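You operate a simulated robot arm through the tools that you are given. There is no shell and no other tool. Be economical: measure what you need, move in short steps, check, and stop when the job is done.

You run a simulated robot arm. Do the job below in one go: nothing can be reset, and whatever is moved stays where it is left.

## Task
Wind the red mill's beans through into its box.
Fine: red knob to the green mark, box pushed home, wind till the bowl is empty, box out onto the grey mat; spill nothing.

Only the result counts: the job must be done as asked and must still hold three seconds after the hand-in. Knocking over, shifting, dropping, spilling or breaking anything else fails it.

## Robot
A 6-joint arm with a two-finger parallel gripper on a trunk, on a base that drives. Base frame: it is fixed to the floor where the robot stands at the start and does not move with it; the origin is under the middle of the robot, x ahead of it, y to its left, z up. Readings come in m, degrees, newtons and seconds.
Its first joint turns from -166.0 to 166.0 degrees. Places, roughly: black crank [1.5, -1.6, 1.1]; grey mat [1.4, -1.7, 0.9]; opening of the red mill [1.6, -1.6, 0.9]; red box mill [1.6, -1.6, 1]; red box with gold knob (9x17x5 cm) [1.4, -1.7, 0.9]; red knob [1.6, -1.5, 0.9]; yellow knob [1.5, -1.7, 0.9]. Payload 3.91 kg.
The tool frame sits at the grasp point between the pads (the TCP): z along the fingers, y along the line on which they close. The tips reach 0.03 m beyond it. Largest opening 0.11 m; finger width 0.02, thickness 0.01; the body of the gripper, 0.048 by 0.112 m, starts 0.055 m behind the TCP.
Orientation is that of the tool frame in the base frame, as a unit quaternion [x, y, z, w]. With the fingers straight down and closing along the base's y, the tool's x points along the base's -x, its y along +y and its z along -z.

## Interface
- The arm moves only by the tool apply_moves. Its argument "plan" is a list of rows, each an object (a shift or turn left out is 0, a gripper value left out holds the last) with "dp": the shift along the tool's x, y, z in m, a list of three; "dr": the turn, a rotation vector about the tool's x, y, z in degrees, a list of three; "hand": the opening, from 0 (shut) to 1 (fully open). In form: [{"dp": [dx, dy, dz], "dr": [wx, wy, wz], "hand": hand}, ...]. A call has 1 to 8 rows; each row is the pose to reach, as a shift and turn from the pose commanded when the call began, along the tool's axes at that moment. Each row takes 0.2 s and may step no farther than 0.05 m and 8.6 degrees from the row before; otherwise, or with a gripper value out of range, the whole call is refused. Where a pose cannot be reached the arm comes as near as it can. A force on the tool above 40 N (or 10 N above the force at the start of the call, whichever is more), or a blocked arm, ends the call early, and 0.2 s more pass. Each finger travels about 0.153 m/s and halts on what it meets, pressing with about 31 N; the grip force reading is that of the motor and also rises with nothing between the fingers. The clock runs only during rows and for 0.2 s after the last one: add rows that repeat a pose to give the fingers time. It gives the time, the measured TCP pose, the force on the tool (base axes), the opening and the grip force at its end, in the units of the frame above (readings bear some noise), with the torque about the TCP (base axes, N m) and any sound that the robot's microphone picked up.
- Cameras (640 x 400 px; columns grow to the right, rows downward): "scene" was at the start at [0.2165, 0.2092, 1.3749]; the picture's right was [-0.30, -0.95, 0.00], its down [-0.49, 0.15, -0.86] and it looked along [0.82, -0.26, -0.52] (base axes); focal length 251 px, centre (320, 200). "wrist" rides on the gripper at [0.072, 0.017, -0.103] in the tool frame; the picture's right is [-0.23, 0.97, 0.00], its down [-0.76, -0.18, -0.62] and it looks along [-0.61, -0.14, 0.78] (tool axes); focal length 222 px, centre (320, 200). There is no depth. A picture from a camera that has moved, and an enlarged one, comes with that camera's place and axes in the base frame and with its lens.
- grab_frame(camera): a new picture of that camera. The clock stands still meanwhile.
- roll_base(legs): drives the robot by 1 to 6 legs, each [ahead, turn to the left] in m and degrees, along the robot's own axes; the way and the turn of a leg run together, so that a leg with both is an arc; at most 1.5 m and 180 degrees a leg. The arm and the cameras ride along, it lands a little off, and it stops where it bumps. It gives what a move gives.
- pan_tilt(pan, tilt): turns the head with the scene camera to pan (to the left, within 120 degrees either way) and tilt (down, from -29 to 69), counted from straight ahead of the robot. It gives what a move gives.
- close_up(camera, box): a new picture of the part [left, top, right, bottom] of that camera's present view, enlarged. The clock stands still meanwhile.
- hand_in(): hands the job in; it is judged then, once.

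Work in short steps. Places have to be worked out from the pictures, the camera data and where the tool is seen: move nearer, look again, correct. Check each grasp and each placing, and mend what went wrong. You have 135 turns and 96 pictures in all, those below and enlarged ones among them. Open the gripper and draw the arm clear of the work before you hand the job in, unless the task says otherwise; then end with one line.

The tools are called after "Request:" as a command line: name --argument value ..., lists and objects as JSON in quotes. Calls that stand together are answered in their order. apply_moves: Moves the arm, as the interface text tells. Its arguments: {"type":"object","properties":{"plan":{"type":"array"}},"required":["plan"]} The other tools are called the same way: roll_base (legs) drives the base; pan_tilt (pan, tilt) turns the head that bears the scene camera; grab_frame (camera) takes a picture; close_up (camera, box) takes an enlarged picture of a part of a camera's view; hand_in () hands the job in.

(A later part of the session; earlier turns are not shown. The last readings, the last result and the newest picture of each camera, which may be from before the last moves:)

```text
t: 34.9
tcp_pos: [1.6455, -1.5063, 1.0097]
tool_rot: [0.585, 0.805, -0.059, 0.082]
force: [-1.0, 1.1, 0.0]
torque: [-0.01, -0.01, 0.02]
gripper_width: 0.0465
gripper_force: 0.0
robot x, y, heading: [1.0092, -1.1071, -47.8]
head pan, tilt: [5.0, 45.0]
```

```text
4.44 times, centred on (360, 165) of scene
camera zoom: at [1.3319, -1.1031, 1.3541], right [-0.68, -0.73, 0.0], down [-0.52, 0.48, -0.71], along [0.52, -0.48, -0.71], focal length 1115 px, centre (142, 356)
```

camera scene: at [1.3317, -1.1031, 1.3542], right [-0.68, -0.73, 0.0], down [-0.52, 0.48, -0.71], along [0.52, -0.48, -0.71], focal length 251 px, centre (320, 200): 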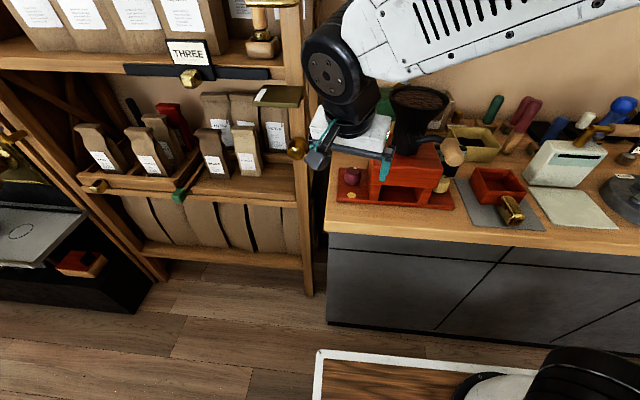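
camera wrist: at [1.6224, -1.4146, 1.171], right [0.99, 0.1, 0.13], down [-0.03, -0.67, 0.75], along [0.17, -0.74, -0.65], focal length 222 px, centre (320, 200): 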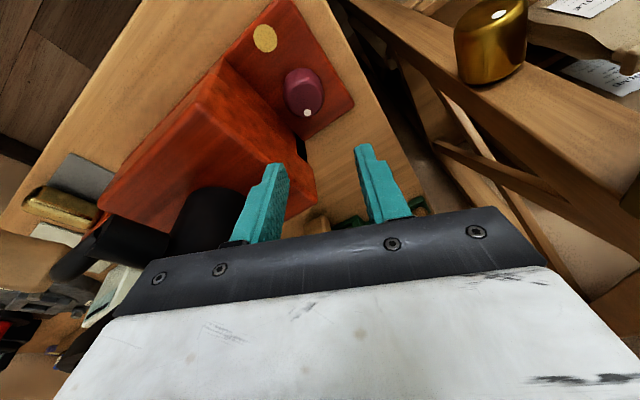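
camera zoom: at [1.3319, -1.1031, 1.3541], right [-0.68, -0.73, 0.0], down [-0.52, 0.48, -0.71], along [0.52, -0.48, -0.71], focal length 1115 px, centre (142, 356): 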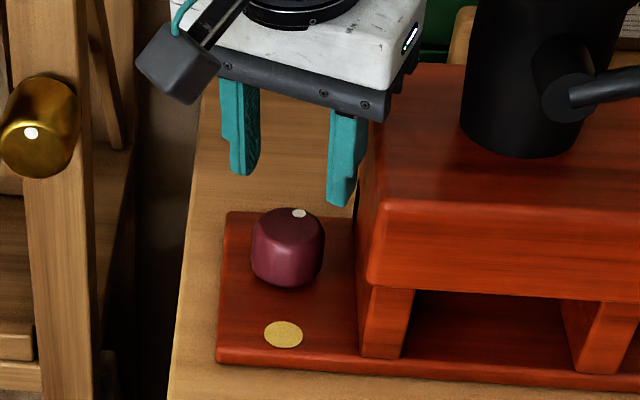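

Knob top seems nearer z≈0.95, so the tips had only hovered over it. Alignment is now good; I descend to TCP z≈0.972 and close.

Request:
apply_moves --plan '[{"dp": [0.004, 0.001, 0.0185]}, {"dp": [0.0085, 0.001, 0.0375]}, {"dp": [0.0085, 0.001, 0.0375], "hand": 0.25}, {"dp": [0.0085, 0.001, 0.0375], "hand": 0.25}]'

Request:
close_up --camera "scene" --box '[320, 120, 400, 210]'

```text
t: 35.5
tcp_pos: [1.6455, -1.5065, 0.9779]
tool_rot: [0.585, 0.804, -0.061, 0.082]
force: [-31.2, 5.6, 22.1]
torque: [-0.31, 1.28, -0.3]
gripper_width: 0.0414
gripper_force: 13.2
robot x, y, heading: [1.0108, -1.108, -48.1]
head pan, tilt: [5.0, 45.0]
stopped in row 3: the force on the tool passed its limit at 55 N (the readings are from after the stop); the commanded pose is now the measured one
```

```text
4.44 times, centred on (360, 165) of scene
camera zoom: at [1.3299, -1.1028, 1.3546], right [-0.68, -0.73, 0.0], down [-0.52, 0.48, -0.71], along [0.52, -0.48, -0.71], focal length 1115 px, centre (142, 356)
```

zoom: 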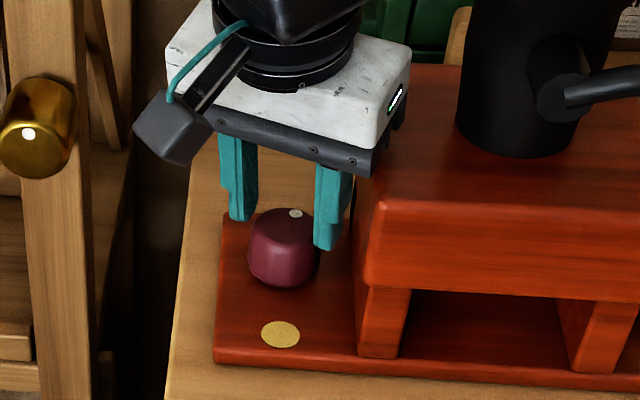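

The torque reading says the right finger's tip landed on the knob's shoulder: opening too tight and about 2–3 mm off. I lift, open to ~51 mm and yaw 20° more so that finger also gets away from the mill wall.

Request:
apply_moves --plan '[{"dp": [-0.003, 0, -0.0147], "hand": 0.46}, {"dp": [-0.006, 0, -0.0294], "hand": 0.46}, {"dp": [-0.007, 0, -0.0294], "dr": [1.34, 0, 6.53]}, {"dp": [-0.0074, -0.0005, -0.029], "dr": [2.67, 0, 13.07]}, {"dp": [-0.0074, -0.0005, -0.029], "dr": [4.0, 0, 19.6]}, {"dp": [-0.0074, -0.0005, -0.029], "dr": [4.0, 0, 19.6]}]'

Request:
close_up --camera "wrist" --box '[200, 40, 420, 260]'

Request:
close_up --camera "scene" --box '[320, 120, 400, 210]'

```text
t: 36.9
tcp_pos: [1.648, -1.5082, 1.0082]
tool_rot: [0.716, 0.691, -0.072, 0.073]
force: [0.4, 0.4, 0.0]
torque: [0.02, -0.03, 0.01]
gripper_width: 0.0505
gripper_force: 0.1
robot x, y, heading: [1.0063, -1.1124, -47.8]
head pan, tilt: [5.0, 45.0]
```

```text
1.82 times, centred on (310, 150) of wrist
camera zoom: at [1.6677, -1.4166, 1.094], right [0.96, -0.26, 0.05], down [-0.2, -0.61, 0.76], along [-0.17, -0.75, -0.64], focal length 404 px, centre (338, 291)
```

zoom: 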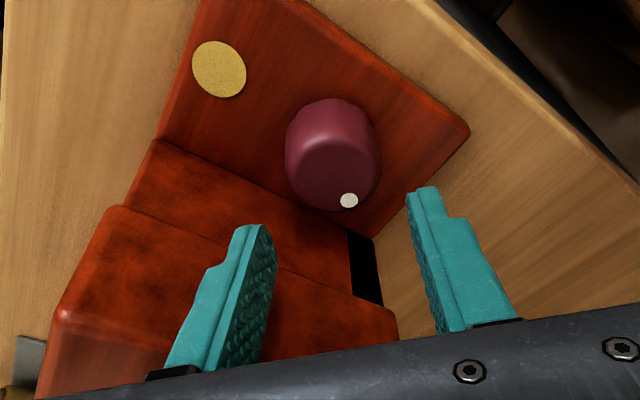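

```text
4.44 times, centred on (360, 165) of scene
camera zoom: at [1.3319, -1.1031, 1.3541], right [-0.68, -0.73, 0.0], down [-0.52, 0.48, -0.71], along [0.52, -0.48, -0.71], focal length 1115 px, centre (142, 356)
```

zoom: 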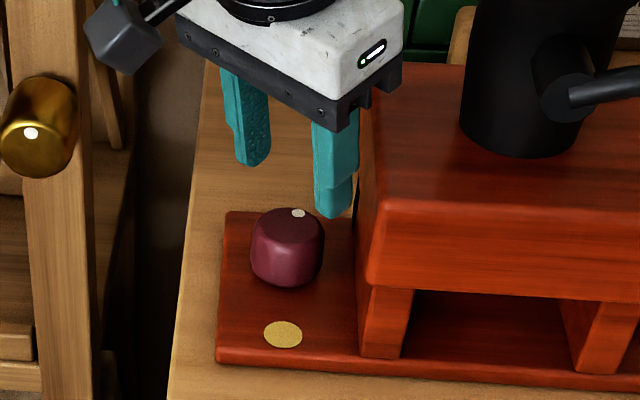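

Both views say the knob is now centred between the fingers. Descend 38 mm without closing and read the forces.

Request:
apply_moves --plan '[{"dp": [0.004, 0.0005, 0.0186]}, {"dp": [0.0076, 0.001, 0.0363]}, {"dp": [0.0076, 0.001, 0.0363]}]'

Request:
close_up --camera "wrist" --box '[200, 40, 420, 260]'

```text
t: 37.7
tcp_pos: [1.6474, -1.508, 0.9713]
tool_rot: [0.716, 0.691, -0.072, 0.074]
force: [-0.6, -0.6, 0.5]
torque: [0.01, -0.01, 0.0]
gripper_width: 0.0504
gripper_force: 0.1
robot x, y, heading: [1.0111, -1.1114, -47.9]
head pan, tilt: [5.0, 45.0]
```

```text
1.82 times, centred on (310, 150) of wrist
camera zoom: at [1.6688, -1.4167, 1.0569], right [0.97, -0.26, 0.05], down [-0.2, -0.61, 0.76], along [-0.16, -0.75, -0.64], focal length 404 px, centre (338, 291)
```

zoom: 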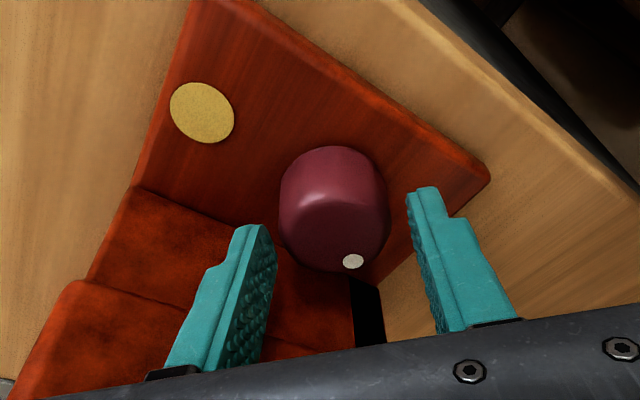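

No contact, and dot tracking between the two heights confirms the knob top at z≈0.953, centred. Close the grip.

Request:
apply_moves --plan '[{"hand": 0.3}, {"hand": 0.3}]'

Request:
close_up --camera "wrist" --box '[200, 40, 420, 260]'

```text
t: 38.3
tcp_pos: [1.6467, -1.5078, 0.971]
tool_rot: [0.716, 0.691, -0.072, 0.073]
force: [-13.3, 2.2, -0.7]
torque: [0.14, 0.81, -0.06]
gripper_width: 0.0412
gripper_force: 44.6
robot x, y, heading: [1.0088, -1.1126, -48.0]
head pan, tilt: [5.0, 45.0]
```

```text
1.82 times, centred on (310, 150) of wrist
camera zoom: at [1.6677, -1.4167, 1.0568], right [0.97, -0.26, 0.05], down [-0.2, -0.61, 0.76], along [-0.17, -0.75, -0.64], focal length 404 px, centre (338, 291)
```

zoom: 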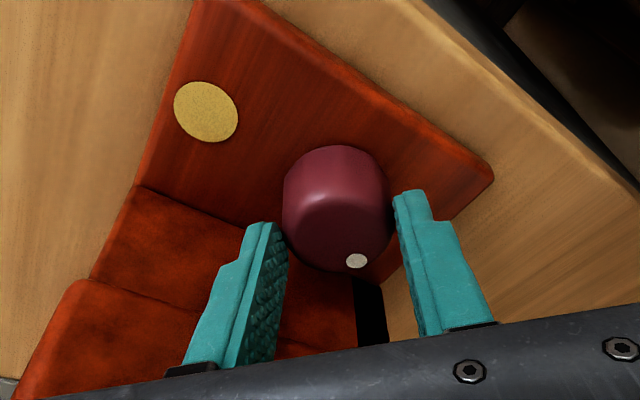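

Firm grip (41 mm). I turn 45° clockwise about the knob's vertical axis in small steps.

Request:
apply_moves --plan '[{"dp": [0, 0.0, 0], "dr": [1.56, 0, 7.33]}, {"dp": [-0.0002, 0.0007, 0], "dr": [3.12, 0, 14.67]}, {"dp": [-0.0005, 0.0015, 0], "dr": [4.68, 0, 22]}, {"dp": [-0.0009, 0.0022, 0], "dr": [6.24, 0, 29.3]}, {"dp": [-0.0013, 0.003, 0], "dr": [7.8, 0, 36.7]}, {"dp": [-0.0019, 0.0036, 0], "dr": [9.36, 0, 44]}]'

Request:
close_up --camera "wrist" --box '[200, 40, 420, 260]'

Request:
close_up --camera "scene" --box '[310, 100, 420, 210]'

```text
t: 39.7
tcp_pos: [1.6529, -1.5102, 0.9707]
tool_rot: [0.926, 0.364, -0.094, 0.037]
force: [-11.2, -8.9, -9.5]
torque: [-0.63, 0.82, 0.0]
gripper_width: 0.0416
gripper_force: 45.8
robot x, y, heading: [1.0062, -1.1103, -47.8]
head pan, tilt: [5.0, 45.0]
```

```text
1.82 times, centred on (310, 150) of wrist
camera zoom: at [1.7313, -1.4601, 1.057], right [0.5, -0.86, 0.05], down [-0.58, -0.29, 0.76], along [-0.65, -0.41, -0.64], focal length 404 px, centre (338, 291)
```

zoom: 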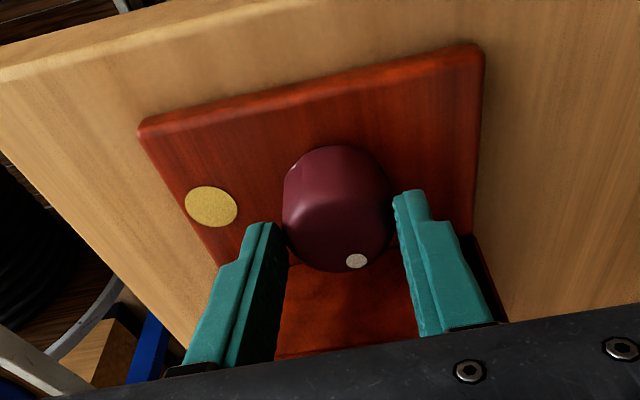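

```text
3.64 times, centred on (365, 155) of scene
camera zoom: at [1.3317, -1.1039, 1.3542], right [-0.68, -0.73, 0.0], down [-0.52, 0.48, -0.71], along [0.52, -0.48, -0.71], focal length 913 px, centre (156, 364)
```

zoom: 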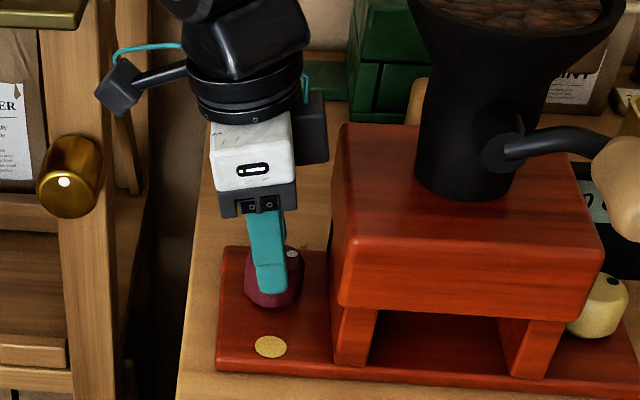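

The knob turned with the hand (dot fixed in the wrist view). Release, lift, and swing back 50° for the second stroke.

Request:
apply_moves --plan '[{"hand": 0.46}, {"dp": [-0.006, 0, -0.0294], "hand": 0.46}, {"dp": [-0.0065, -0.001, -0.0294], "dr": [-1.68, 0, -8.17]}, {"dp": [-0.007, -0.002, -0.0292], "dr": [-3.35, 0, -16.3]}, {"dp": [-0.0075, -0.003, -0.0291], "dr": [-5.03, 0, -24.5]}, {"dp": [-0.008, -0.004, -0.029], "dr": [-6.7, 0, -32.7]}, {"dp": [-0.0085, -0.005, -0.0289], "dr": [-8.38, 0, -40.8]}, {"dp": [-0.0089, -0.0058, -0.0288], "dr": [-10.05, 0, -49]}]'

Request:
close_up --camera "wrist" --box '[200, 40, 420, 260]'

```text
t: 41.5
tcp_pos: [1.6452, -1.5085, 1.0008]
tool_rot: [0.683, 0.724, -0.07, 0.074]
force: [-0.5, 0.4, 0.8]
torque: [0.0, -0.01, 0.01]
gripper_width: 0.0507
gripper_force: 0.0
robot x, y, heading: [1.0134, -1.1095, -48.0]
head pan, tilt: [5.0, 45.0]
```

```text
1.82 times, centred on (310, 150) of wrist
camera zoom: at [1.6583, -1.4147, 1.0867], right [0.98, -0.17, 0.05], down [-0.14, -0.63, 0.76], along [-0.1, -0.76, -0.64], focal length 404 px, centre (338, 291)
```

zoom: 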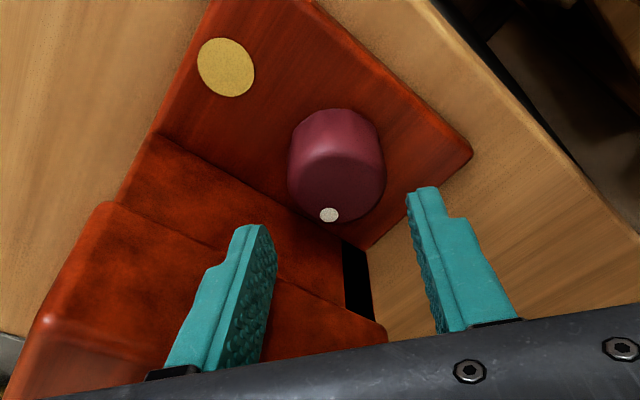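

The dot has moved clockwise to about −70°. Descend, grip, and turn the second stroke of 52°.

Request:
apply_moves --plan '[{"dp": [0.003, 0, 0.0151]}, {"dp": [0.0062, 0, 0.0302]}, {"dp": [0.0062, 0, 0.0302], "hand": 0.3}, {"dp": [0.0062, 0, 0.0302], "hand": 0.3}]'

Request:
apply_moves --plan '[{"dp": [0, 0.0004, 0], "dr": [1.54, 0, 7.26]}, {"dp": [-0.0002, 0.0014, 0], "dr": [3.08, 0, 14.5]}, {"dp": [-0.0005, 0.0023, 0], "dr": [4.62, 0, 21.8]}, {"dp": [-0.0009, 0.0032, 0], "dr": [6.16, 0, 29.0]}, {"dp": [-0.0013, 0.004, 0], "dr": [7.7, 0, 36.3]}, {"dp": [-0.0019, 0.0046, 0], "dr": [9.24, 0, 43.6]}, {"dp": [-0.0025, 0.0051, 0], "dr": [10.8, 0, 50.9]}]'

Request:
close_up --camera "wrist" --box '[200, 40, 420, 260]'

```text
t: 42.5
tcp_pos: [1.6478, -1.5078, 0.9703]
tool_rot: [0.685, 0.722, -0.07, 0.075]
force: [2.0, -0.5, 12.4]
torque: [0.18, 0.01, 0.02]
gripper_width: 0.0414
gripper_force: 44.9
robot x, y, heading: [1.0108, -1.1091, -47.9]
head pan, tilt: [5.0, 45.0]
```

```text
t: 44.1
tcp_pos: [1.6527, -1.5098, 0.9712]
tool_rot: [0.932, 0.348, -0.096, 0.034]
force: [14.0, -0.9, -4.3]
torque: [-0.15, -0.86, 0.13]
gripper_width: 0.0415
gripper_force: 45.4
robot x, y, heading: [1.0108, -1.1085, -48.0]
head pan, tilt: [5.0, 45.0]
```

```text
1.82 times, centred on (310, 150) of wrist
camera zoom: at [1.7337, -1.463, 1.056], right [0.47, -0.88, 0.04], down [-0.58, -0.27, 0.77], along [-0.66, -0.38, -0.64], focal length 404 px, centre (338, 291)
```

zoom: 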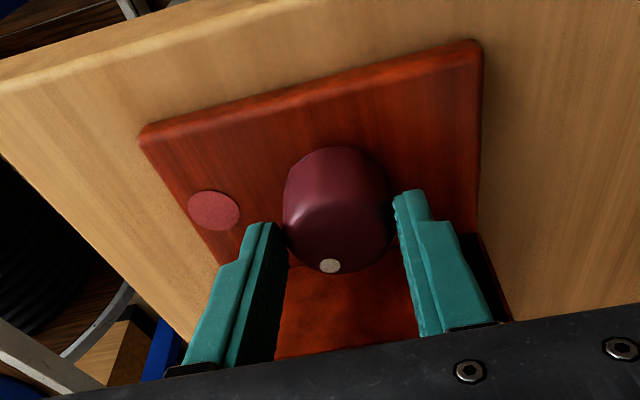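

The disc changed from yellow to red: it is an indicator showing the setting. So I turn on in smaller steps until it shows green; regrasp first.

Request:
apply_moves --plan '[{"hand": 0.46}, {"dp": [-0.006, 0, -0.0294], "hand": 0.46}, {"dp": [-0.0065, -0.001, -0.0294], "dr": [-1.68, 0, -8.17]}, {"dp": [-0.007, -0.002, -0.0292], "dr": [-3.35, 0, -16.3]}, {"dp": [-0.0075, -0.003, -0.0291], "dr": [-5.03, 0, -24.5]}, {"dp": [-0.008, -0.004, -0.029], "dr": [-6.7, 0, -32.7]}, {"dp": [-0.0085, -0.005, -0.0289], "dr": [-8.38, 0, -40.8]}, {"dp": [-0.0089, -0.0053, -0.0288], "dr": [-10.05, 0, -49]}]'

Request:
apply_moves --plan '[{"dp": [0.003, 0, 0.0151]}, {"dp": [0.0062, 0, 0.0302]}, {"dp": [0.0062, 0, 0.0302], "hand": 0.3}, {"dp": [0.0062, 0, 0.0302], "hand": 0.3}]'

Request:
close_up --camera "wrist" --box '[200, 40, 420, 260]'

```text
t: 45.9
tcp_pos: [1.646, -1.5076, 1.0022]
tool_rot: [0.696, 0.711, -0.073, 0.07]
force: [0.1, -0.5, 0.3]
torque: [-0.01, -0.01, -0.02]
gripper_width: 0.0505
gripper_force: 0.1
robot x, y, heading: [1.0089, -1.1086, -47.8]
head pan, tilt: [5.0, 45.0]
```

```text
t: 46.9
tcp_pos: [1.6476, -1.5079, 0.9694]
tool_rot: [0.697, 0.71, -0.071, 0.072]
force: [8.2, -1.5, 13.2]
torque: [0.24, -0.44, 0.1]
gripper_width: 0.0416
gripper_force: 44.9
robot x, y, heading: [1.0108, -1.1123, -47.7]
head pan, tilt: [5.0, 45.0]
```

```text
1.82 times, centred on (310, 150) of wrist
camera zoom: at [1.6629, -1.4157, 1.056], right [0.98, -0.2, 0.04], down [-0.16, -0.62, 0.76], along [-0.13, -0.75, -0.64], focal length 404 px, centre (338, 291)
```

zoom: 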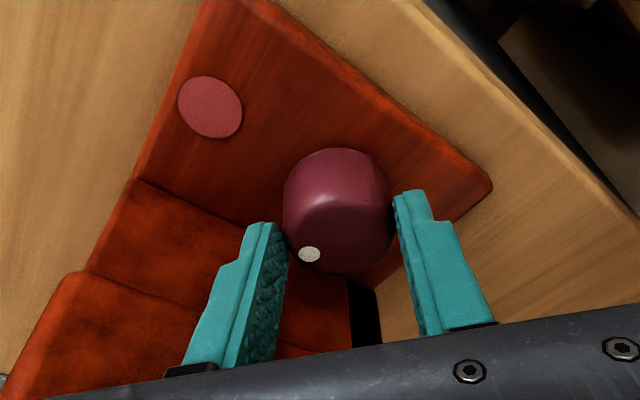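

Gripped again. Turn 22° and look.

Request:
apply_moves --plan '[{"dp": [0, 0.0004, 0], "dr": [1.54, 0, 7.26]}, {"dp": [-0.0002, 0.0014, 0], "dr": [3.08, 0, 14.5]}, {"dp": [-0.0005, 0.0023, 0], "dr": [4.62, 0, 21.8]}]'

Request:
close_up --camera "wrist" --box '[200, 40, 420, 260]'

```text
t: 47.7
tcp_pos: [1.6506, -1.5064, 0.97]
tool_rot: [0.821, 0.563, -0.085, 0.054]
force: [23.1, -1.4, 9.0]
torque: [-0.37, -0.98, 1.04]
gripper_width: 0.0416
gripper_force: 45.1
robot x, y, heading: [1.01, -1.1117, -47.7]
head pan, tilt: [5.0, 45.0]
```

```text
1.82 times, centred on (310, 150) of wrist
camera zoom: at [1.7001, -1.4278, 1.0556], right [0.83, -0.56, 0.04], down [-0.39, -0.52, 0.77], along [-0.41, -0.65, -0.64], focal length 404 px, centre (338, 291)
```

zoom: 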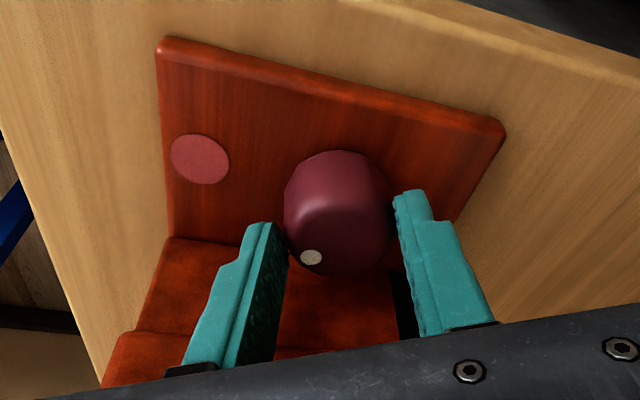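

Torque has risen to about 1 N m; could be a detent or an end stop. I try another 14°, easing the sideways load.

Request:
apply_moves --plan '[{"dp": [0, 0.001, 0], "dr": [0, 0, 0]}, {"dp": [0, 0.002, 0], "dr": [1.5, 0, 7.2]}, {"dp": [-0.0002, 0.003, 0], "dr": [3.0, 0, 14.4]}]'

Request:
close_up --camera "wrist" --box '[200, 40, 420, 260]'

```text
t: 48.5
tcp_pos: [1.6508, -1.5097, 0.9677]
tool_rot: [0.887, 0.451, -0.095, 0.042]
force: [5.8, -1.1, 3.4]
torque: [-0.2, -0.44, 1.1]
gripper_width: 0.0404
gripper_force: 45.1
robot x, y, heading: [1.0065, -1.11, -47.9]
head pan, tilt: [5.0, 45.0]
```

```text
1.82 times, centred on (310, 150) of wrist
camera zoom: at [1.7199, -1.4464, 1.0543], right [0.66, -0.75, 0.04], down [-0.5, -0.4, 0.77], along [-0.56, -0.52, -0.64], focal length 404 px, centre (338, 291)
```

zoom: 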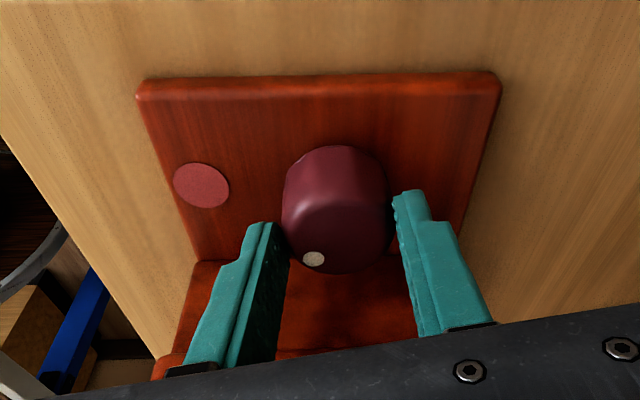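

The dot now lags the hand at about −127°: likely the end stop, still red. I turn back counter-clockwise in steps to look for green.

Request:
apply_moves --plan '[{"dp": [0, -0.0008, 0], "dr": [-1.5, 0, -7.2]}, {"dp": [0, -0.0016, 0], "dr": [-3.0, 0, -14.4]}, {"dp": [-0.0002, -0.0024, 0], "dr": [-4.5, 0, -21.6]}, {"dp": [-0.0004, -0.003, 0], "dr": [-5.5, 0, -27]}]'

Request:
close_up --camera "wrist" --box '[200, 40, 420, 260]'

```text
t: 49.5
tcp_pos: [1.6478, -1.5091, 0.9685]
tool_rot: [0.753, 0.65, -0.079, 0.062]
force: [1.6, -13.6, -17.3]
torque: [-1.14, -0.63, 0.02]
gripper_width: 0.0408
gripper_force: 45.1
robot x, y, heading: [1.0086, -1.108, -47.6]
head pan, tilt: [5.0, 45.0]
```

```text
1.82 times, centred on (310, 150) of wrist
camera zoom: at [1.6797, -1.4213, 1.055], right [0.93, -0.36, 0.03], down [-0.26, -0.59, 0.76], along [-0.26, -0.72, -0.64], focal length 404 px, centre (338, 291)
```

zoom: 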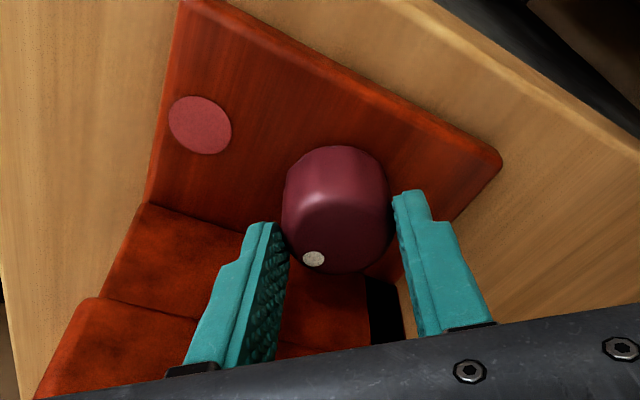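

Torque is gone, so −120° or so was the stop. I continue back another 14°.

Request:
apply_moves --plan '[{"dp": [0, -0.0008, 0], "dr": [-1.5, 0, -7.2]}, {"dp": [0.0001, -0.0016, 0], "dr": [-3.0, 0, -14.4]}]'

Request:
close_up --camera "wrist" --box '[200, 40, 420, 260]'

```text
t: 50.1
tcp_pos: [1.6448, -1.5075, 0.9693]
tool_rot: [0.663, 0.742, -0.07, 0.072]
force: [-2.9, -13.9, -7.4]
torque: [-1.29, 1.04, -0.94]
gripper_width: 0.0409
gripper_force: 45.5
robot x, y, heading: [1.0131, -1.1089, -47.9]
head pan, tilt: [5.0, 45.0]
```

```text
1.82 times, centred on (310, 150) of wrist
camera zoom: at [1.6545, -1.4155, 1.0563], right [0.99, -0.11, 0.04], down [-0.1, -0.64, 0.76], along [-0.06, -0.76, -0.65], focal length 404 px, centre (338, 291)
```

zoom: 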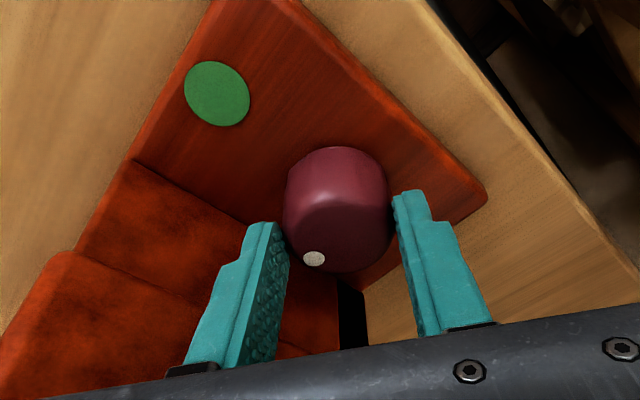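

The indicator is green now (dot ≈ −86°, midway between where I saw yellow and red). Release, lift and check that it stays green.

Request:
apply_moves --plan '[{"hand": 0.46}, {"hand": 0.46}, {"dp": [-0.006, 0, -0.0294], "hand": 0.46}, {"dp": [-0.014, 0, -0.0686], "hand": 0.46}]'

Request:
close_up --camera "wrist" --box '[200, 0, 440, 200]'

Request:
close_up --camera "scene" --box '[310, 80, 530, 235]'

```text
t: 51.1
tcp_pos: [1.6467, -1.5069, 1.0415]
tool_rot: [0.663, 0.742, -0.07, 0.071]
force: [0.8, 0.1, 0.2]
torque: [-0.01, 0.0, 0.01]
gripper_width: 0.0508
gripper_force: 0.1
robot x, y, heading: [1.0108, -1.1124, -47.9]
head pan, tilt: [5.0, 45.0]
```

```text
2.00 times, centred on (320, 100) of wrist
camera zoom: at [1.6548, -1.4154, 1.1271], right [0.99, -0.11, 0.04], down [-0.1, -0.64, 0.76], along [-0.06, -0.76, -0.65], focal length 444 px, centre (320, 400)
```

zoom: 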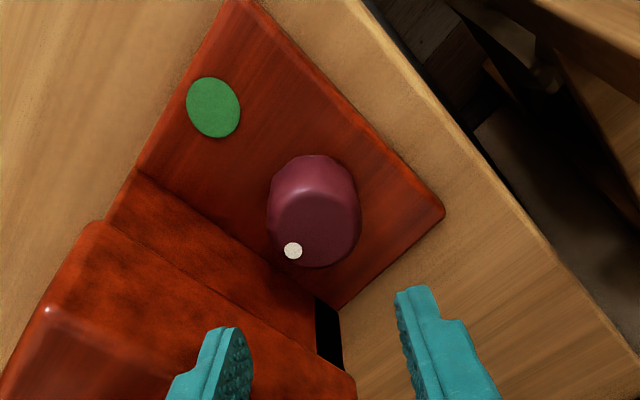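

```text
2.58 times, centred on (420, 158) of scene
camera zoom: at [1.3322, -1.1032, 1.3541], right [-0.68, -0.73, 0.0], down [-0.52, 0.48, -0.71], along [0.52, -0.48, -0.71], focal length 648 px, centre (62, 310)
```

zoom: 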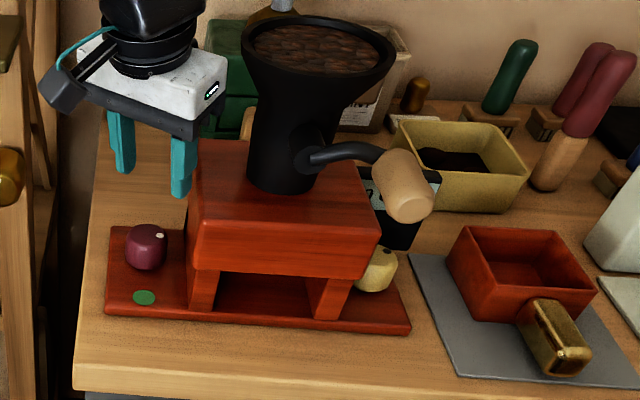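

Green holds and nothing shifted. Now the box: raise over the crank and travel toward it, unwinding the yaw.

Request:
apply_moves --plan '[{"dp": [-0.009, 0, -0.045]}, {"dp": [-0.018, 0, -0.09]}, {"dp": [-0.0257, -0.001, -0.1274], "dr": [-1.4, 0, -7]}, {"dp": [-0.019, -0.045, -0.129], "dr": [-2.8, 0, -14]}, {"dp": [-0.012, -0.09, -0.13], "dr": [-4.2, 0, -21]}, {"dp": [-0.006, -0.135, -0.131], "dr": [-5.6, 0, -28]}, {"dp": [0.0007, -0.176, -0.131], "dr": [-7.2, 0, -35.3]}]'

```text
t: 52.7
tcp_pos: [1.4716, -1.4992, 1.1705]
tool_rot: [0.401, 0.911, -0.042, 0.087]
force: [-0.2, 0.3, 0.1]
torque: [-0.01, 0.02, 0.0]
gripper_width: 0.0508
gripper_force: 0.0
robot x, y, heading: [1.0087, -1.1118, -47.6]
head pan, tilt: [5.0, 45.0]
```

Request:
apply_moves --plan '[{"dp": [-0.004, -0.045, 0]}, {"dp": [-0.008, -0.09, 0]}, {"dp": [-0.012, -0.138, 0]}, {"dp": [-0.016, -0.185, 0.005]}, {"dp": [-0.02, -0.225, 0.03]}, {"dp": [-0.022, -0.241, 0.07]}]'

Request:
close_up --camera "wrist" --box '[160, 0, 480, 200]'

Request:
close_up --camera "scene" --box '[380, 100, 580, 240]'

```text
t: 54.1
tcp_pos: [1.3159, -1.6889, 1.1077]
tool_rot: [0.402, 0.91, -0.042, 0.089]
force: [-0.1, 0.1, 0.3]
torque: [-0.03, 0.01, -0.03]
gripper_width: 0.0506
gripper_force: 0.0
robot x, y, heading: [1.0101, -1.1057, -47.7]
head pan, tilt: [5.0, 45.0]
```

```text
2.00 times, centred on (320, 100) of wrist
camera zoom: at [1.2674, -1.61, 1.1939], right [0.87, 0.49, 0.04], down [0.29, -0.58, 0.76], along [0.4, -0.65, -0.65], focal length 444 px, centre (320, 400)
```

zoom: 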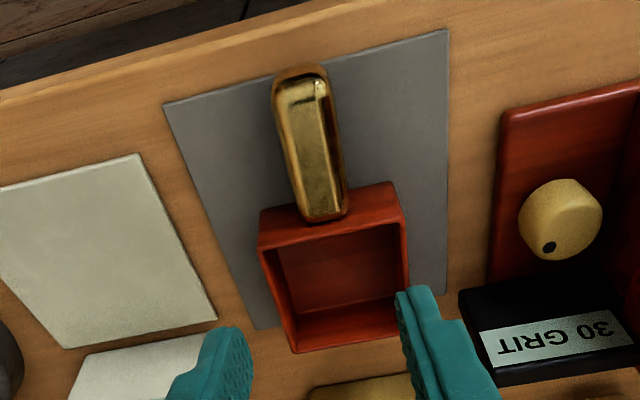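

```text
2.86 times, centred on (480, 170) of scene
camera zoom: at [1.3317, -1.1027, 1.3542], right [-0.68, -0.73, 0.0], down [-0.52, 0.48, -0.71], along [0.52, -0.48, -0.71], focal length 717 px, centre (-137, 286)
```

zoom: 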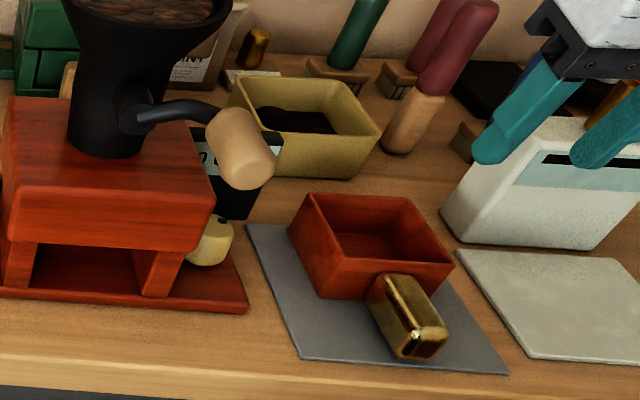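

I descend 5 cm over the handle to range it by parallax.

Request:
apply_moves --plan '[{"dp": [0.0048, 0, 0.0245]}, {"dp": [0.0096, 0, 0.049]}, {"dp": [0.0096, 0, 0.049]}]'

Request:
close_up --camera "wrist" --box '[160, 0, 480, 200]'

```text
t: 54.9
tcp_pos: [1.316, -1.6885, 1.0574]
tool_rot: [0.401, 0.911, -0.041, 0.088]
force: [-0.4, 1.4, -0.9]
torque: [0.02, 0.03, 0.0]
gripper_width: 0.0502
gripper_force: 0.0
robot x, y, heading: [1.0098, -1.1063, -47.8]
head pan, tilt: [5.0, 45.0]
```

```text
2.00 times, centred on (320, 100) of wrist
camera zoom: at [1.2681, -1.61, 1.1427], right [0.87, 0.49, 0.04], down [0.29, -0.58, 0.76], along [0.4, -0.65, -0.65], focal length 444 px, centre (320, 400)
```

zoom: 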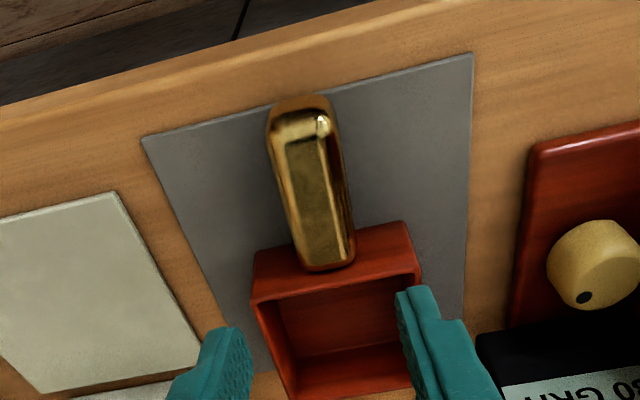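

Handle middle is at about (1.321,-1.694,0.925), turned 3.8° to the tool. I pitch the tool to 30° (so the body stays clear of the crank later) and align yaw.

Request:
apply_moves --plan '[{"dr": [0.23, -6.3, 1.25]}, {"dr": [0.47, -12.7, 2.5]}, {"dr": [0.7, -19, 3.7]}, {"dr": [0.7, -19, 3.7]}]'

Request:
grab_frame --camera "wrist"

```text
t: 55.9
tcp_pos: [1.3161, -1.6882, 1.0569]
tool_rot: [0.419, 0.87, -0.11, 0.236]
force: [-0.1, -0.2, -0.1]
torque: [-0.03, 0.01, 0.0]
gripper_width: 0.0505
gripper_force: 0.0
robot x, y, heading: [1.012, -1.111, -48.0]
head pan, tilt: [5.0, 45.0]
```

```text
35 pictures are left
camera wrist: at [1.2574, -1.589, 1.1089], right [0.88, 0.45, 0.12], down [0.07, -0.38, 0.92], along [0.46, -0.8, -0.37], focal length 222 px, centre (320, 200)
```

wrist: 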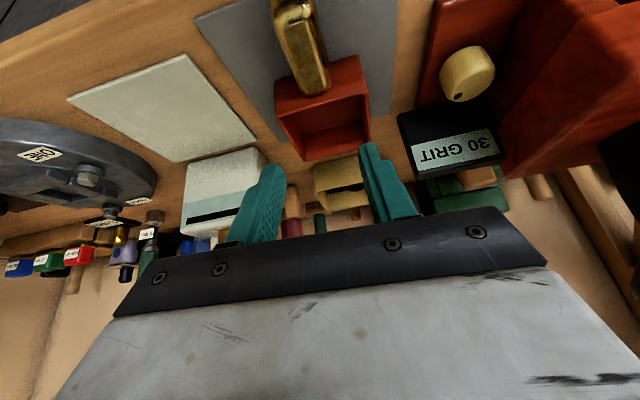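

Aligned with the handle. Descend vertically to z≈0.942 with the fingers straddling it.

Request:
apply_moves --plan '[{"dp": [0.02, 0, 0.034]}, {"dp": [0.04, 0, 0.066]}, {"dp": [0.053, 0, 0.086]}, {"dp": [0.0595, 0, 0.0985]}, {"dp": [0.0595, 0, 0.0985]}]'

Request:
close_up --camera "scene" --box '[420, 130, 560, 240]'

```text
t: 57.1
tcp_pos: [1.3138, -1.6858, 0.9414]
tool_rot: [0.42, 0.87, -0.11, 0.235]
force: [-0.5, 0.1, -0.6]
torque: [-0.01, 0.0, -0.01]
gripper_width: 0.0507
gripper_force: 0.1
robot x, y, heading: [1.0113, -1.1108, -47.9]
head pan, tilt: [5.0, 45.0]
```

```text
3.64 times, centred on (490, 185) of scene
camera zoom: at [1.3318, -1.1031, 1.3541], right [-0.68, -0.73, 0.0], down [-0.52, 0.48, -0.71], along [0.52, -0.48, -0.71], focal length 913 px, centre (-298, 254)
```

zoom: 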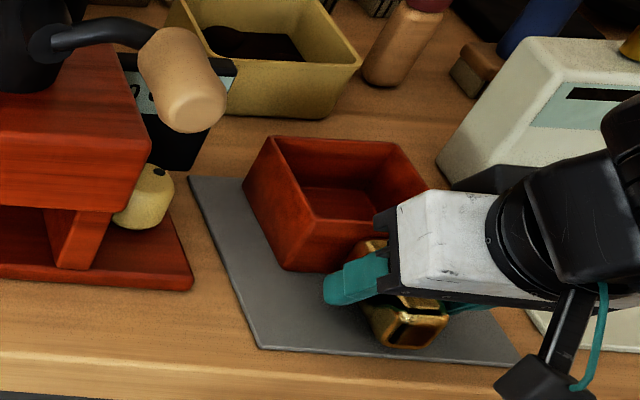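

Fingers straddle the gold handle. Close.

Request:
apply_moves --plan '[{"hand": 0.1}, {"hand": 0.1}, {"hand": 0.1}]'

Request:
close_up --camera "wrist" --box '[160, 0, 480, 200]'

```text
t: 57.9
tcp_pos: [1.3137, -1.6875, 0.9418]
tool_rot: [0.42, 0.869, -0.111, 0.236]
force: [0.5, 1.2, 0.2]
torque: [0.03, 0.04, 0.01]
gripper_width: 0.0315
gripper_force: 30.6
robot x, y, heading: [1.0115, -1.1127, -48.1]
head pan, tilt: [5.0, 45.0]
```

```text
2.00 times, centred on (320, 100) of wrist
camera zoom: at [1.2558, -1.5871, 0.9941], right [0.88, 0.45, 0.12], down [0.07, -0.38, 0.92], along [0.46, -0.8, -0.37], focal length 444 px, centre (320, 400)
```

zoom: 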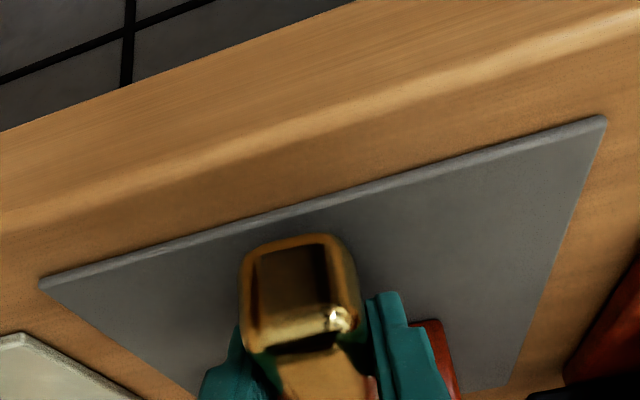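

Handle held (31.5 mm). Lift 3.5 cm, check it comes along, then drive the base back 0.13 m so the arm has room to insert from the front.

Request:
apply_moves --plan '[{"dp": [-0.006, 0, -0.01]}, {"dp": [-0.0176, 0, -0.0303]}, {"dp": [-0.0176, 0, -0.0303]}]'

Request:
roll_base --legs '[[-0.13, 0]]'

Request:
grab_frame --camera "scene"

```text
t: 58.7
tcp_pos: [1.3138, -1.6873, 0.9768]
tool_rot: [0.42, 0.869, -0.111, 0.236]
force: [-1.3, 1.3, 1.8]
torque: [0.02, 0.0, 0.01]
gripper_width: 0.0109
gripper_force: 0.1
robot x, y, heading: [1.0112, -1.1113, -47.9]
head pan, tilt: [5.0, 45.0]
```

```text
t: 60.0
tcp_pos: [1.2259, -1.5912, 0.9773]
tool_rot: [0.42, 0.869, -0.11, 0.236]
force: [0.2, 0.0, -0.4]
torque: [0.0, 0.04, 0.0]
gripper_width: 0.0109
gripper_force: 0.0
robot x, y, heading: [0.9239, -1.0143, -48.0]
head pan, tilt: [5.0, 45.0]
```

```text
32 pictures are left
camera scene: at [1.2445, -1.0065, 1.3542], right [-0.68, -0.73, 0.0], down [-0.52, 0.48, -0.71], along [0.52, -0.48, -0.71], focal length 251 px, centre (320, 200)
```

scene: 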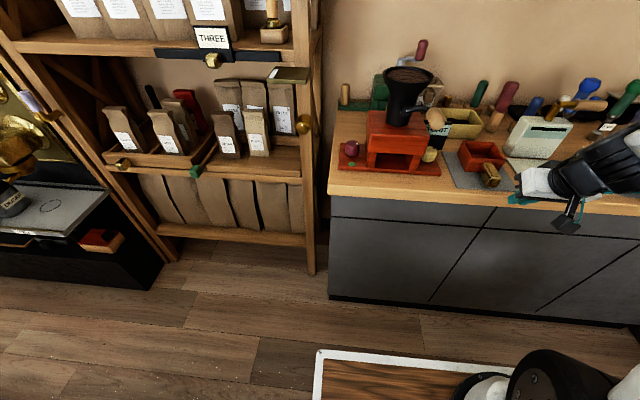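

The grip was too high on the handle and slipped off; the box stayed on the mat. I reopen, return with the arm from here and go lower.

Request:
apply_moves --plan '[{"dp": [-0.015, 0, -0.026], "hand": 0.46}, {"dp": [-0.052, 0.0026, -0.0045], "hand": 0.46}, {"dp": [-0.09, 0.005, 0.0175], "hand": 0.46}, {"dp": [-0.1272, 0.0077, 0.0393], "hand": 0.46}, {"dp": [-0.1272, 0.0077, 0.0393], "hand": 0.46}]'

Request:
close_up --camera "wrist" --box '[160, 0, 480, 200]'

```text
t: 61.2
tcp_pos: [1.3118, -1.6892, 1.0066]
tool_rot: [0.42, 0.869, -0.111, 0.236]
force: [-0.1, -0.4, 0.1]
torque: [0.02, 0.0, -0.01]
gripper_width: 0.0503
gripper_force: 0.0
robot x, y, heading: [0.9237, -1.0119, -47.8]
head pan, tilt: [5.0, 45.0]
```

```text
2.00 times, centred on (320, 100) of wrist
camera zoom: at [1.2531, -1.5904, 1.0586], right [0.88, 0.45, 0.12], down [0.07, -0.38, 0.92], along [0.46, -0.8, -0.37], focal length 444 px, centre (320, 400)
```

zoom: 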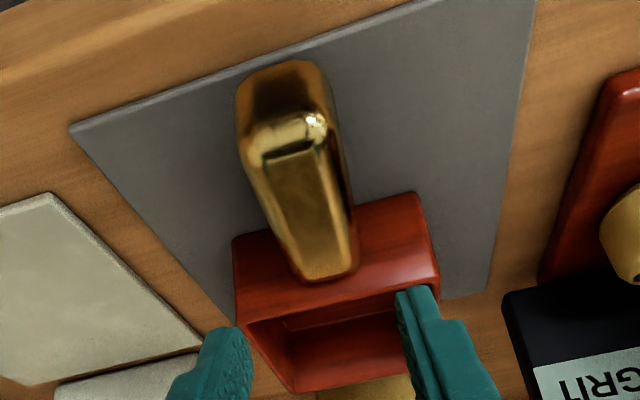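

Handle top is near z≈0.94, slightly left. I shift 3 mm left and 8 mm toward the box, and go down to z≈0.933, lower than before.

Request:
apply_moves --plan '[{"dp": [-0.0069, 0.003, 0.004]}, {"dp": [0.009, 0.003, 0.032]}, {"dp": [0.022, 0.003, 0.055]}, {"dp": [0.03, 0.003, 0.0675]}, {"dp": [0.03, 0.003, 0.0675]}]'

Request:
close_up --camera "scene" --box '[440, 130, 540, 210]'

```text
t: 62.4
tcp_pos: [1.3204, -1.6924, 0.9361]
tool_rot: [0.419, 0.869, -0.112, 0.238]
force: [-4.9, 8.0, 30.4]
torque: [-0.42, 0.65, -0.21]
gripper_width: 0.0502
gripper_force: 0.0
robot x, y, heading: [0.9196, -1.0114, -47.8]
head pan, tilt: [5.0, 45.0]
```

```text
5.00 times, centred on (490, 170) of scene
camera zoom: at [1.2438, -1.0053, 1.3543], right [-0.68, -0.73, 0.0], down [-0.52, 0.48, -0.71], along [0.52, -0.48, -0.71], focal length 1255 px, centre (-530, 350)
```

zoom: 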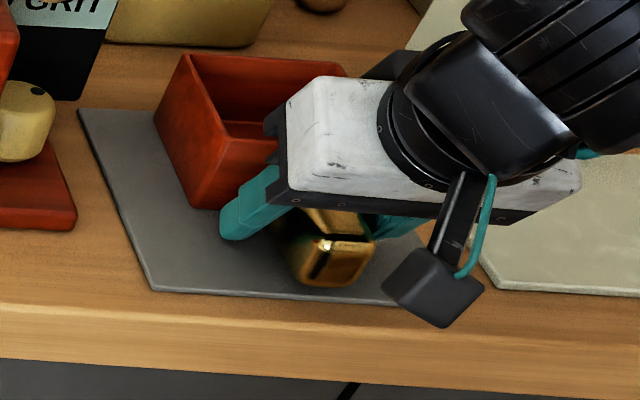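

The right fingertip now touches the mat (30 N up). Back up 2 mm and close.

Request:
apply_moves --plan '[{"dp": [-0.0018, 0, -0.003]}, {"dp": [-0.0018, 0, -0.003], "hand": 0.1}, {"dp": [-0.0018, 0, -0.003], "hand": 0.1}, {"dp": [-0.0018, 0, -0.003], "hand": 0.1}]'

Request:
apply_moves --plan '[{"dp": [-0.0025, 0, -0.0043], "hand": 0.1}, {"dp": [-0.005, 0, -0.0087], "hand": 0.1}, {"dp": [-0.0075, 0, -0.013], "hand": 0.1}, {"dp": [-0.0075, 0, -0.013], "hand": 0.1}]'

Request:
close_up --camera "scene" --box '[440, 130, 540, 210]'

```text
t: 63.4
tcp_pos: [1.3219, -1.6914, 0.9367]
tool_rot: [0.42, 0.87, -0.111, 0.235]
force: [0.1, 0.2, 0.0]
torque: [0.06, 0.04, -0.03]
gripper_width: 0.0316
gripper_force: 31.1
robot x, y, heading: [0.9224, -1.0151, -48.1]
head pan, tilt: [5.0, 45.0]
```

```text
t: 64.4
tcp_pos: [1.3204, -1.6918, 0.9517]
tool_rot: [0.419, 0.87, -0.11, 0.237]
force: [-0.7, -0.1, -0.8]
torque: [0.03, 0.06, 0.01]
gripper_width: 0.0314
gripper_force: 31.6
robot x, y, heading: [0.9223, -1.0131, -47.8]
head pan, tilt: [5.0, 45.0]
```

```text
5.00 times, centred on (490, 170) of scene
camera zoom: at [1.2445, -1.0066, 1.3541], right [-0.68, -0.73, 0.0], down [-0.52, 0.48, -0.71], along [0.52, -0.48, -0.71], focal length 1255 px, centre (-530, 350)
```

zoom: 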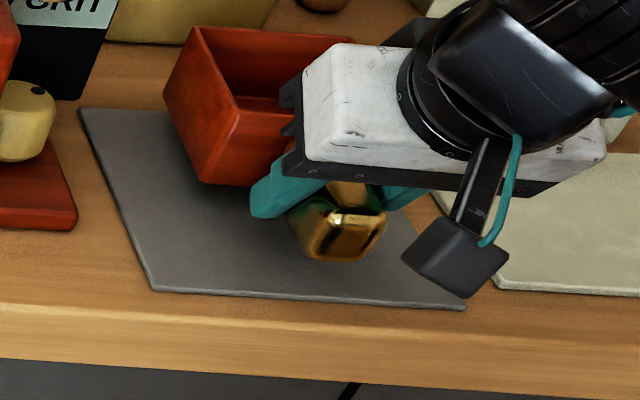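

The box is held and lifted level by 15 mm. Retract 14 cm, then slide left in front of the slot (under the crank grip), turning 3.7° to square up.

Request:
apply_moves --plan '[{"dp": [0.0403, -0.0028, -0.0245]}, {"dp": [0.0805, -0.0056, -0.048]}, {"dp": [0.1208, -0.0084, -0.0715]}, {"dp": [0.1235, 0.04, -0.0725], "dr": [-0.6, 0, -1]}, {"dp": [0.1262, 0.089, -0.074], "dr": [-1.2, 0, -2]}, {"dp": [0.129, 0.138, -0.0752], "dr": [-1.86, 0, -3.2]}, {"dp": [0.1318, 0.187, -0.0764], "dr": [-1.86, 0, -3.2]}, {"dp": [0.1345, 0.236, -0.0777], "dr": [-1.86, 0, -3.2]}]'

Request:
close_up --camera "scene" --box '[340, 90, 480, 210]'

Request:
close_up --camera "wrist" --box '[160, 0, 480, 260]'

```text
t: 66.2
tcp_pos: [1.4075, -1.4238, 0.9521]
tool_rot: [0.39, 0.883, -0.102, 0.239]
force: [0.9, 0.3, -0.4]
torque: [0.04, 0.04, 0.03]
gripper_width: 0.0314
gripper_force: 31.0
out of reach, approached as far as the arm can: row 4, 5, 6, 7
robot x, y, heading: [0.9272, -1.0147, -47.8]
head pan, tilt: [5.0, 45.0]
```

```text
3.33 times, centred on (410, 150) of scene
camera zoom: at [1.2443, -1.0067, 1.3542], right [-0.68, -0.73, 0.0], down [-0.52, 0.48, -0.71], along [0.52, -0.48, -0.71], focal length 837 px, centre (20, 367)
```

zoom: 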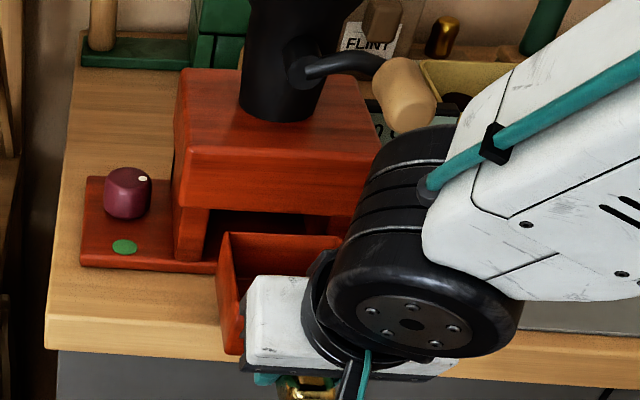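

```text
1.54 times, centred on (320, 130) of wrist
camera zoom: at [1.3426, -1.3276, 1.0051], right [0.85, 0.51, 0.12], down [0.1, -0.38, 0.92], along [0.52, -0.77, -0.37], focal length 342 px, centre (320, 308)
```

zoom: 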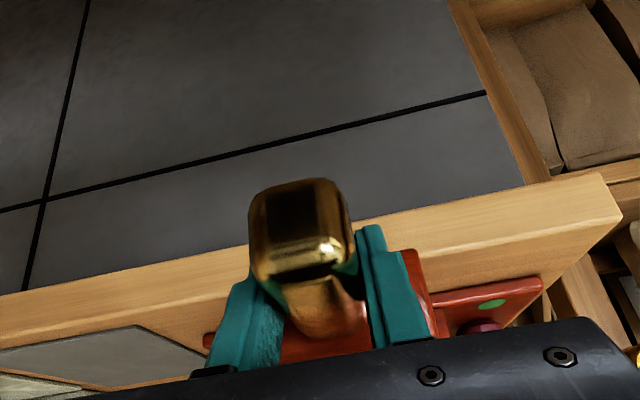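

In front of the slot, level. I enlarge to judge lateral alignment and squareness of the box against the legs.

Request:
close_up --camera "scene" --box '[365, 135, 425, 205]'

```text
5.71 times, centred on (395, 170) of scene
camera zoom: at [1.2443, -1.0067, 1.3542], right [-0.68, -0.73, 0.0], down [-0.52, 0.48, -0.71], along [0.52, -0.48, -0.71], focal length 1434 px, centre (-109, 371)
```

zoom: 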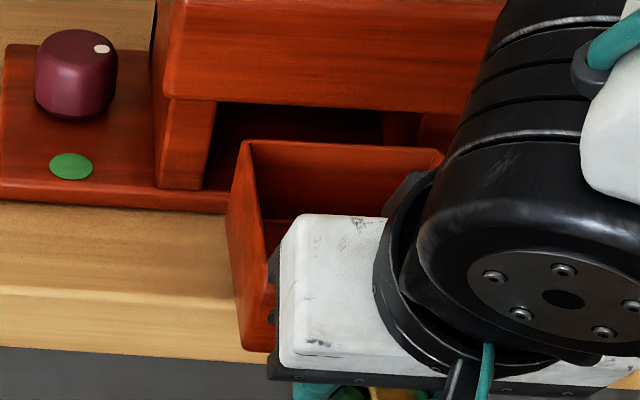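

Slot centre is about 6 mm left of the box centre, clearance ±2–3 mm, box square. Shift 6 mm left, lower 3 mm, and move ahead to just before the legs.

Request:
apply_moves --plan '[{"dp": [0.0015, 0.006, 0.0026]}, {"dp": [-0.0115, 0.006, 0.0101]}, {"dp": [-0.0228, 0.006, 0.0167]}, {"dp": [-0.0228, 0.006, 0.0167]}]'

Request:
close_up --camera "scene" --box '[365, 135, 425, 205]'

```text
t: 67.2
tcp_pos: [1.4314, -1.4398, 0.9484]
tool_rot: [0.392, 0.883, -0.103, 0.239]
force: [0.7, -0.1, -1.2]
torque: [0.03, 0.03, 0.01]
gripper_width: 0.0315
gripper_force: 31.4
robot x, y, heading: [0.9224, -1.0178, -47.7]
head pan, tilt: [5.0, 45.0]
```

```text
5.71 times, centred on (395, 170) of scene
camera zoom: at [1.2445, -1.0065, 1.3541], right [-0.68, -0.73, 0.0], down [-0.52, 0.48, -0.71], along [0.52, -0.48, -0.71], focal length 1434 px, centre (-109, 371)
```

zoom: 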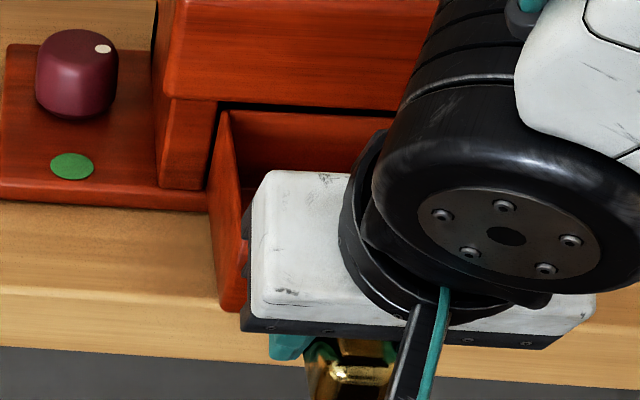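

The box corner sits about 3 mm inside the left leg's edge, just at the entrance. Push in 3 cm and read forces.

Request:
apply_moves --plan '[{"dp": [-0.0086, 0, 0.005]}, {"dp": [-0.0173, 0, 0.01]}, {"dp": [-0.0259, 0, 0.015]}]'

Request:
close_up --camera "scene" --box '[365, 135, 425, 205]'

```text
t: 68.0
tcp_pos: [1.4515, -1.4625, 0.9489]
tool_rot: [0.392, 0.883, -0.103, 0.239]
force: [-3.2, -1.1, -1.3]
torque: [0.07, 0.25, -0.4]
gripper_width: 0.0315
gripper_force: 30.5
robot x, y, heading: [0.9189, -1.0139, -47.9]
head pan, tilt: [5.0, 45.0]
```

```text
5.71 times, centred on (395, 170) of scene
camera zoom: at [1.2444, -1.0067, 1.3542], right [-0.68, -0.73, 0.0], down [-0.52, 0.48, -0.71], along [0.52, -0.48, -0.71], focal length 1434 px, centre (-109, 371)
```

zoom: 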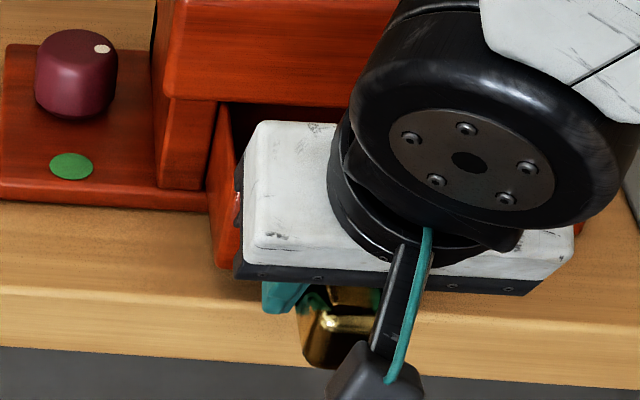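

It is in with only ~3 N of side rub. Continue 5 cm with 1 mm right correction.

Request:
apply_moves --plan '[{"dp": [-0.0086, -0.001, 0.005]}, {"dp": [-0.0173, -0.001, 0.01]}, {"dp": [-0.0259, -0.001, 0.015]}, {"dp": [-0.0345, -0.001, 0.02]}, {"dp": [-0.0432, -0.001, 0.025]}]'

```text
t: 69.2
tcp_pos: [1.4853, -1.5002, 0.9496]
tool_rot: [0.39, 0.883, -0.102, 0.239]
force: [-0.8, -1.1, -0.5]
torque: [0.04, 0.09, -0.25]
gripper_width: 0.0317
gripper_force: 30.4
robot x, y, heading: [0.9236, -1.0179, -48.0]
head pan, tilt: [5.0, 45.0]
```

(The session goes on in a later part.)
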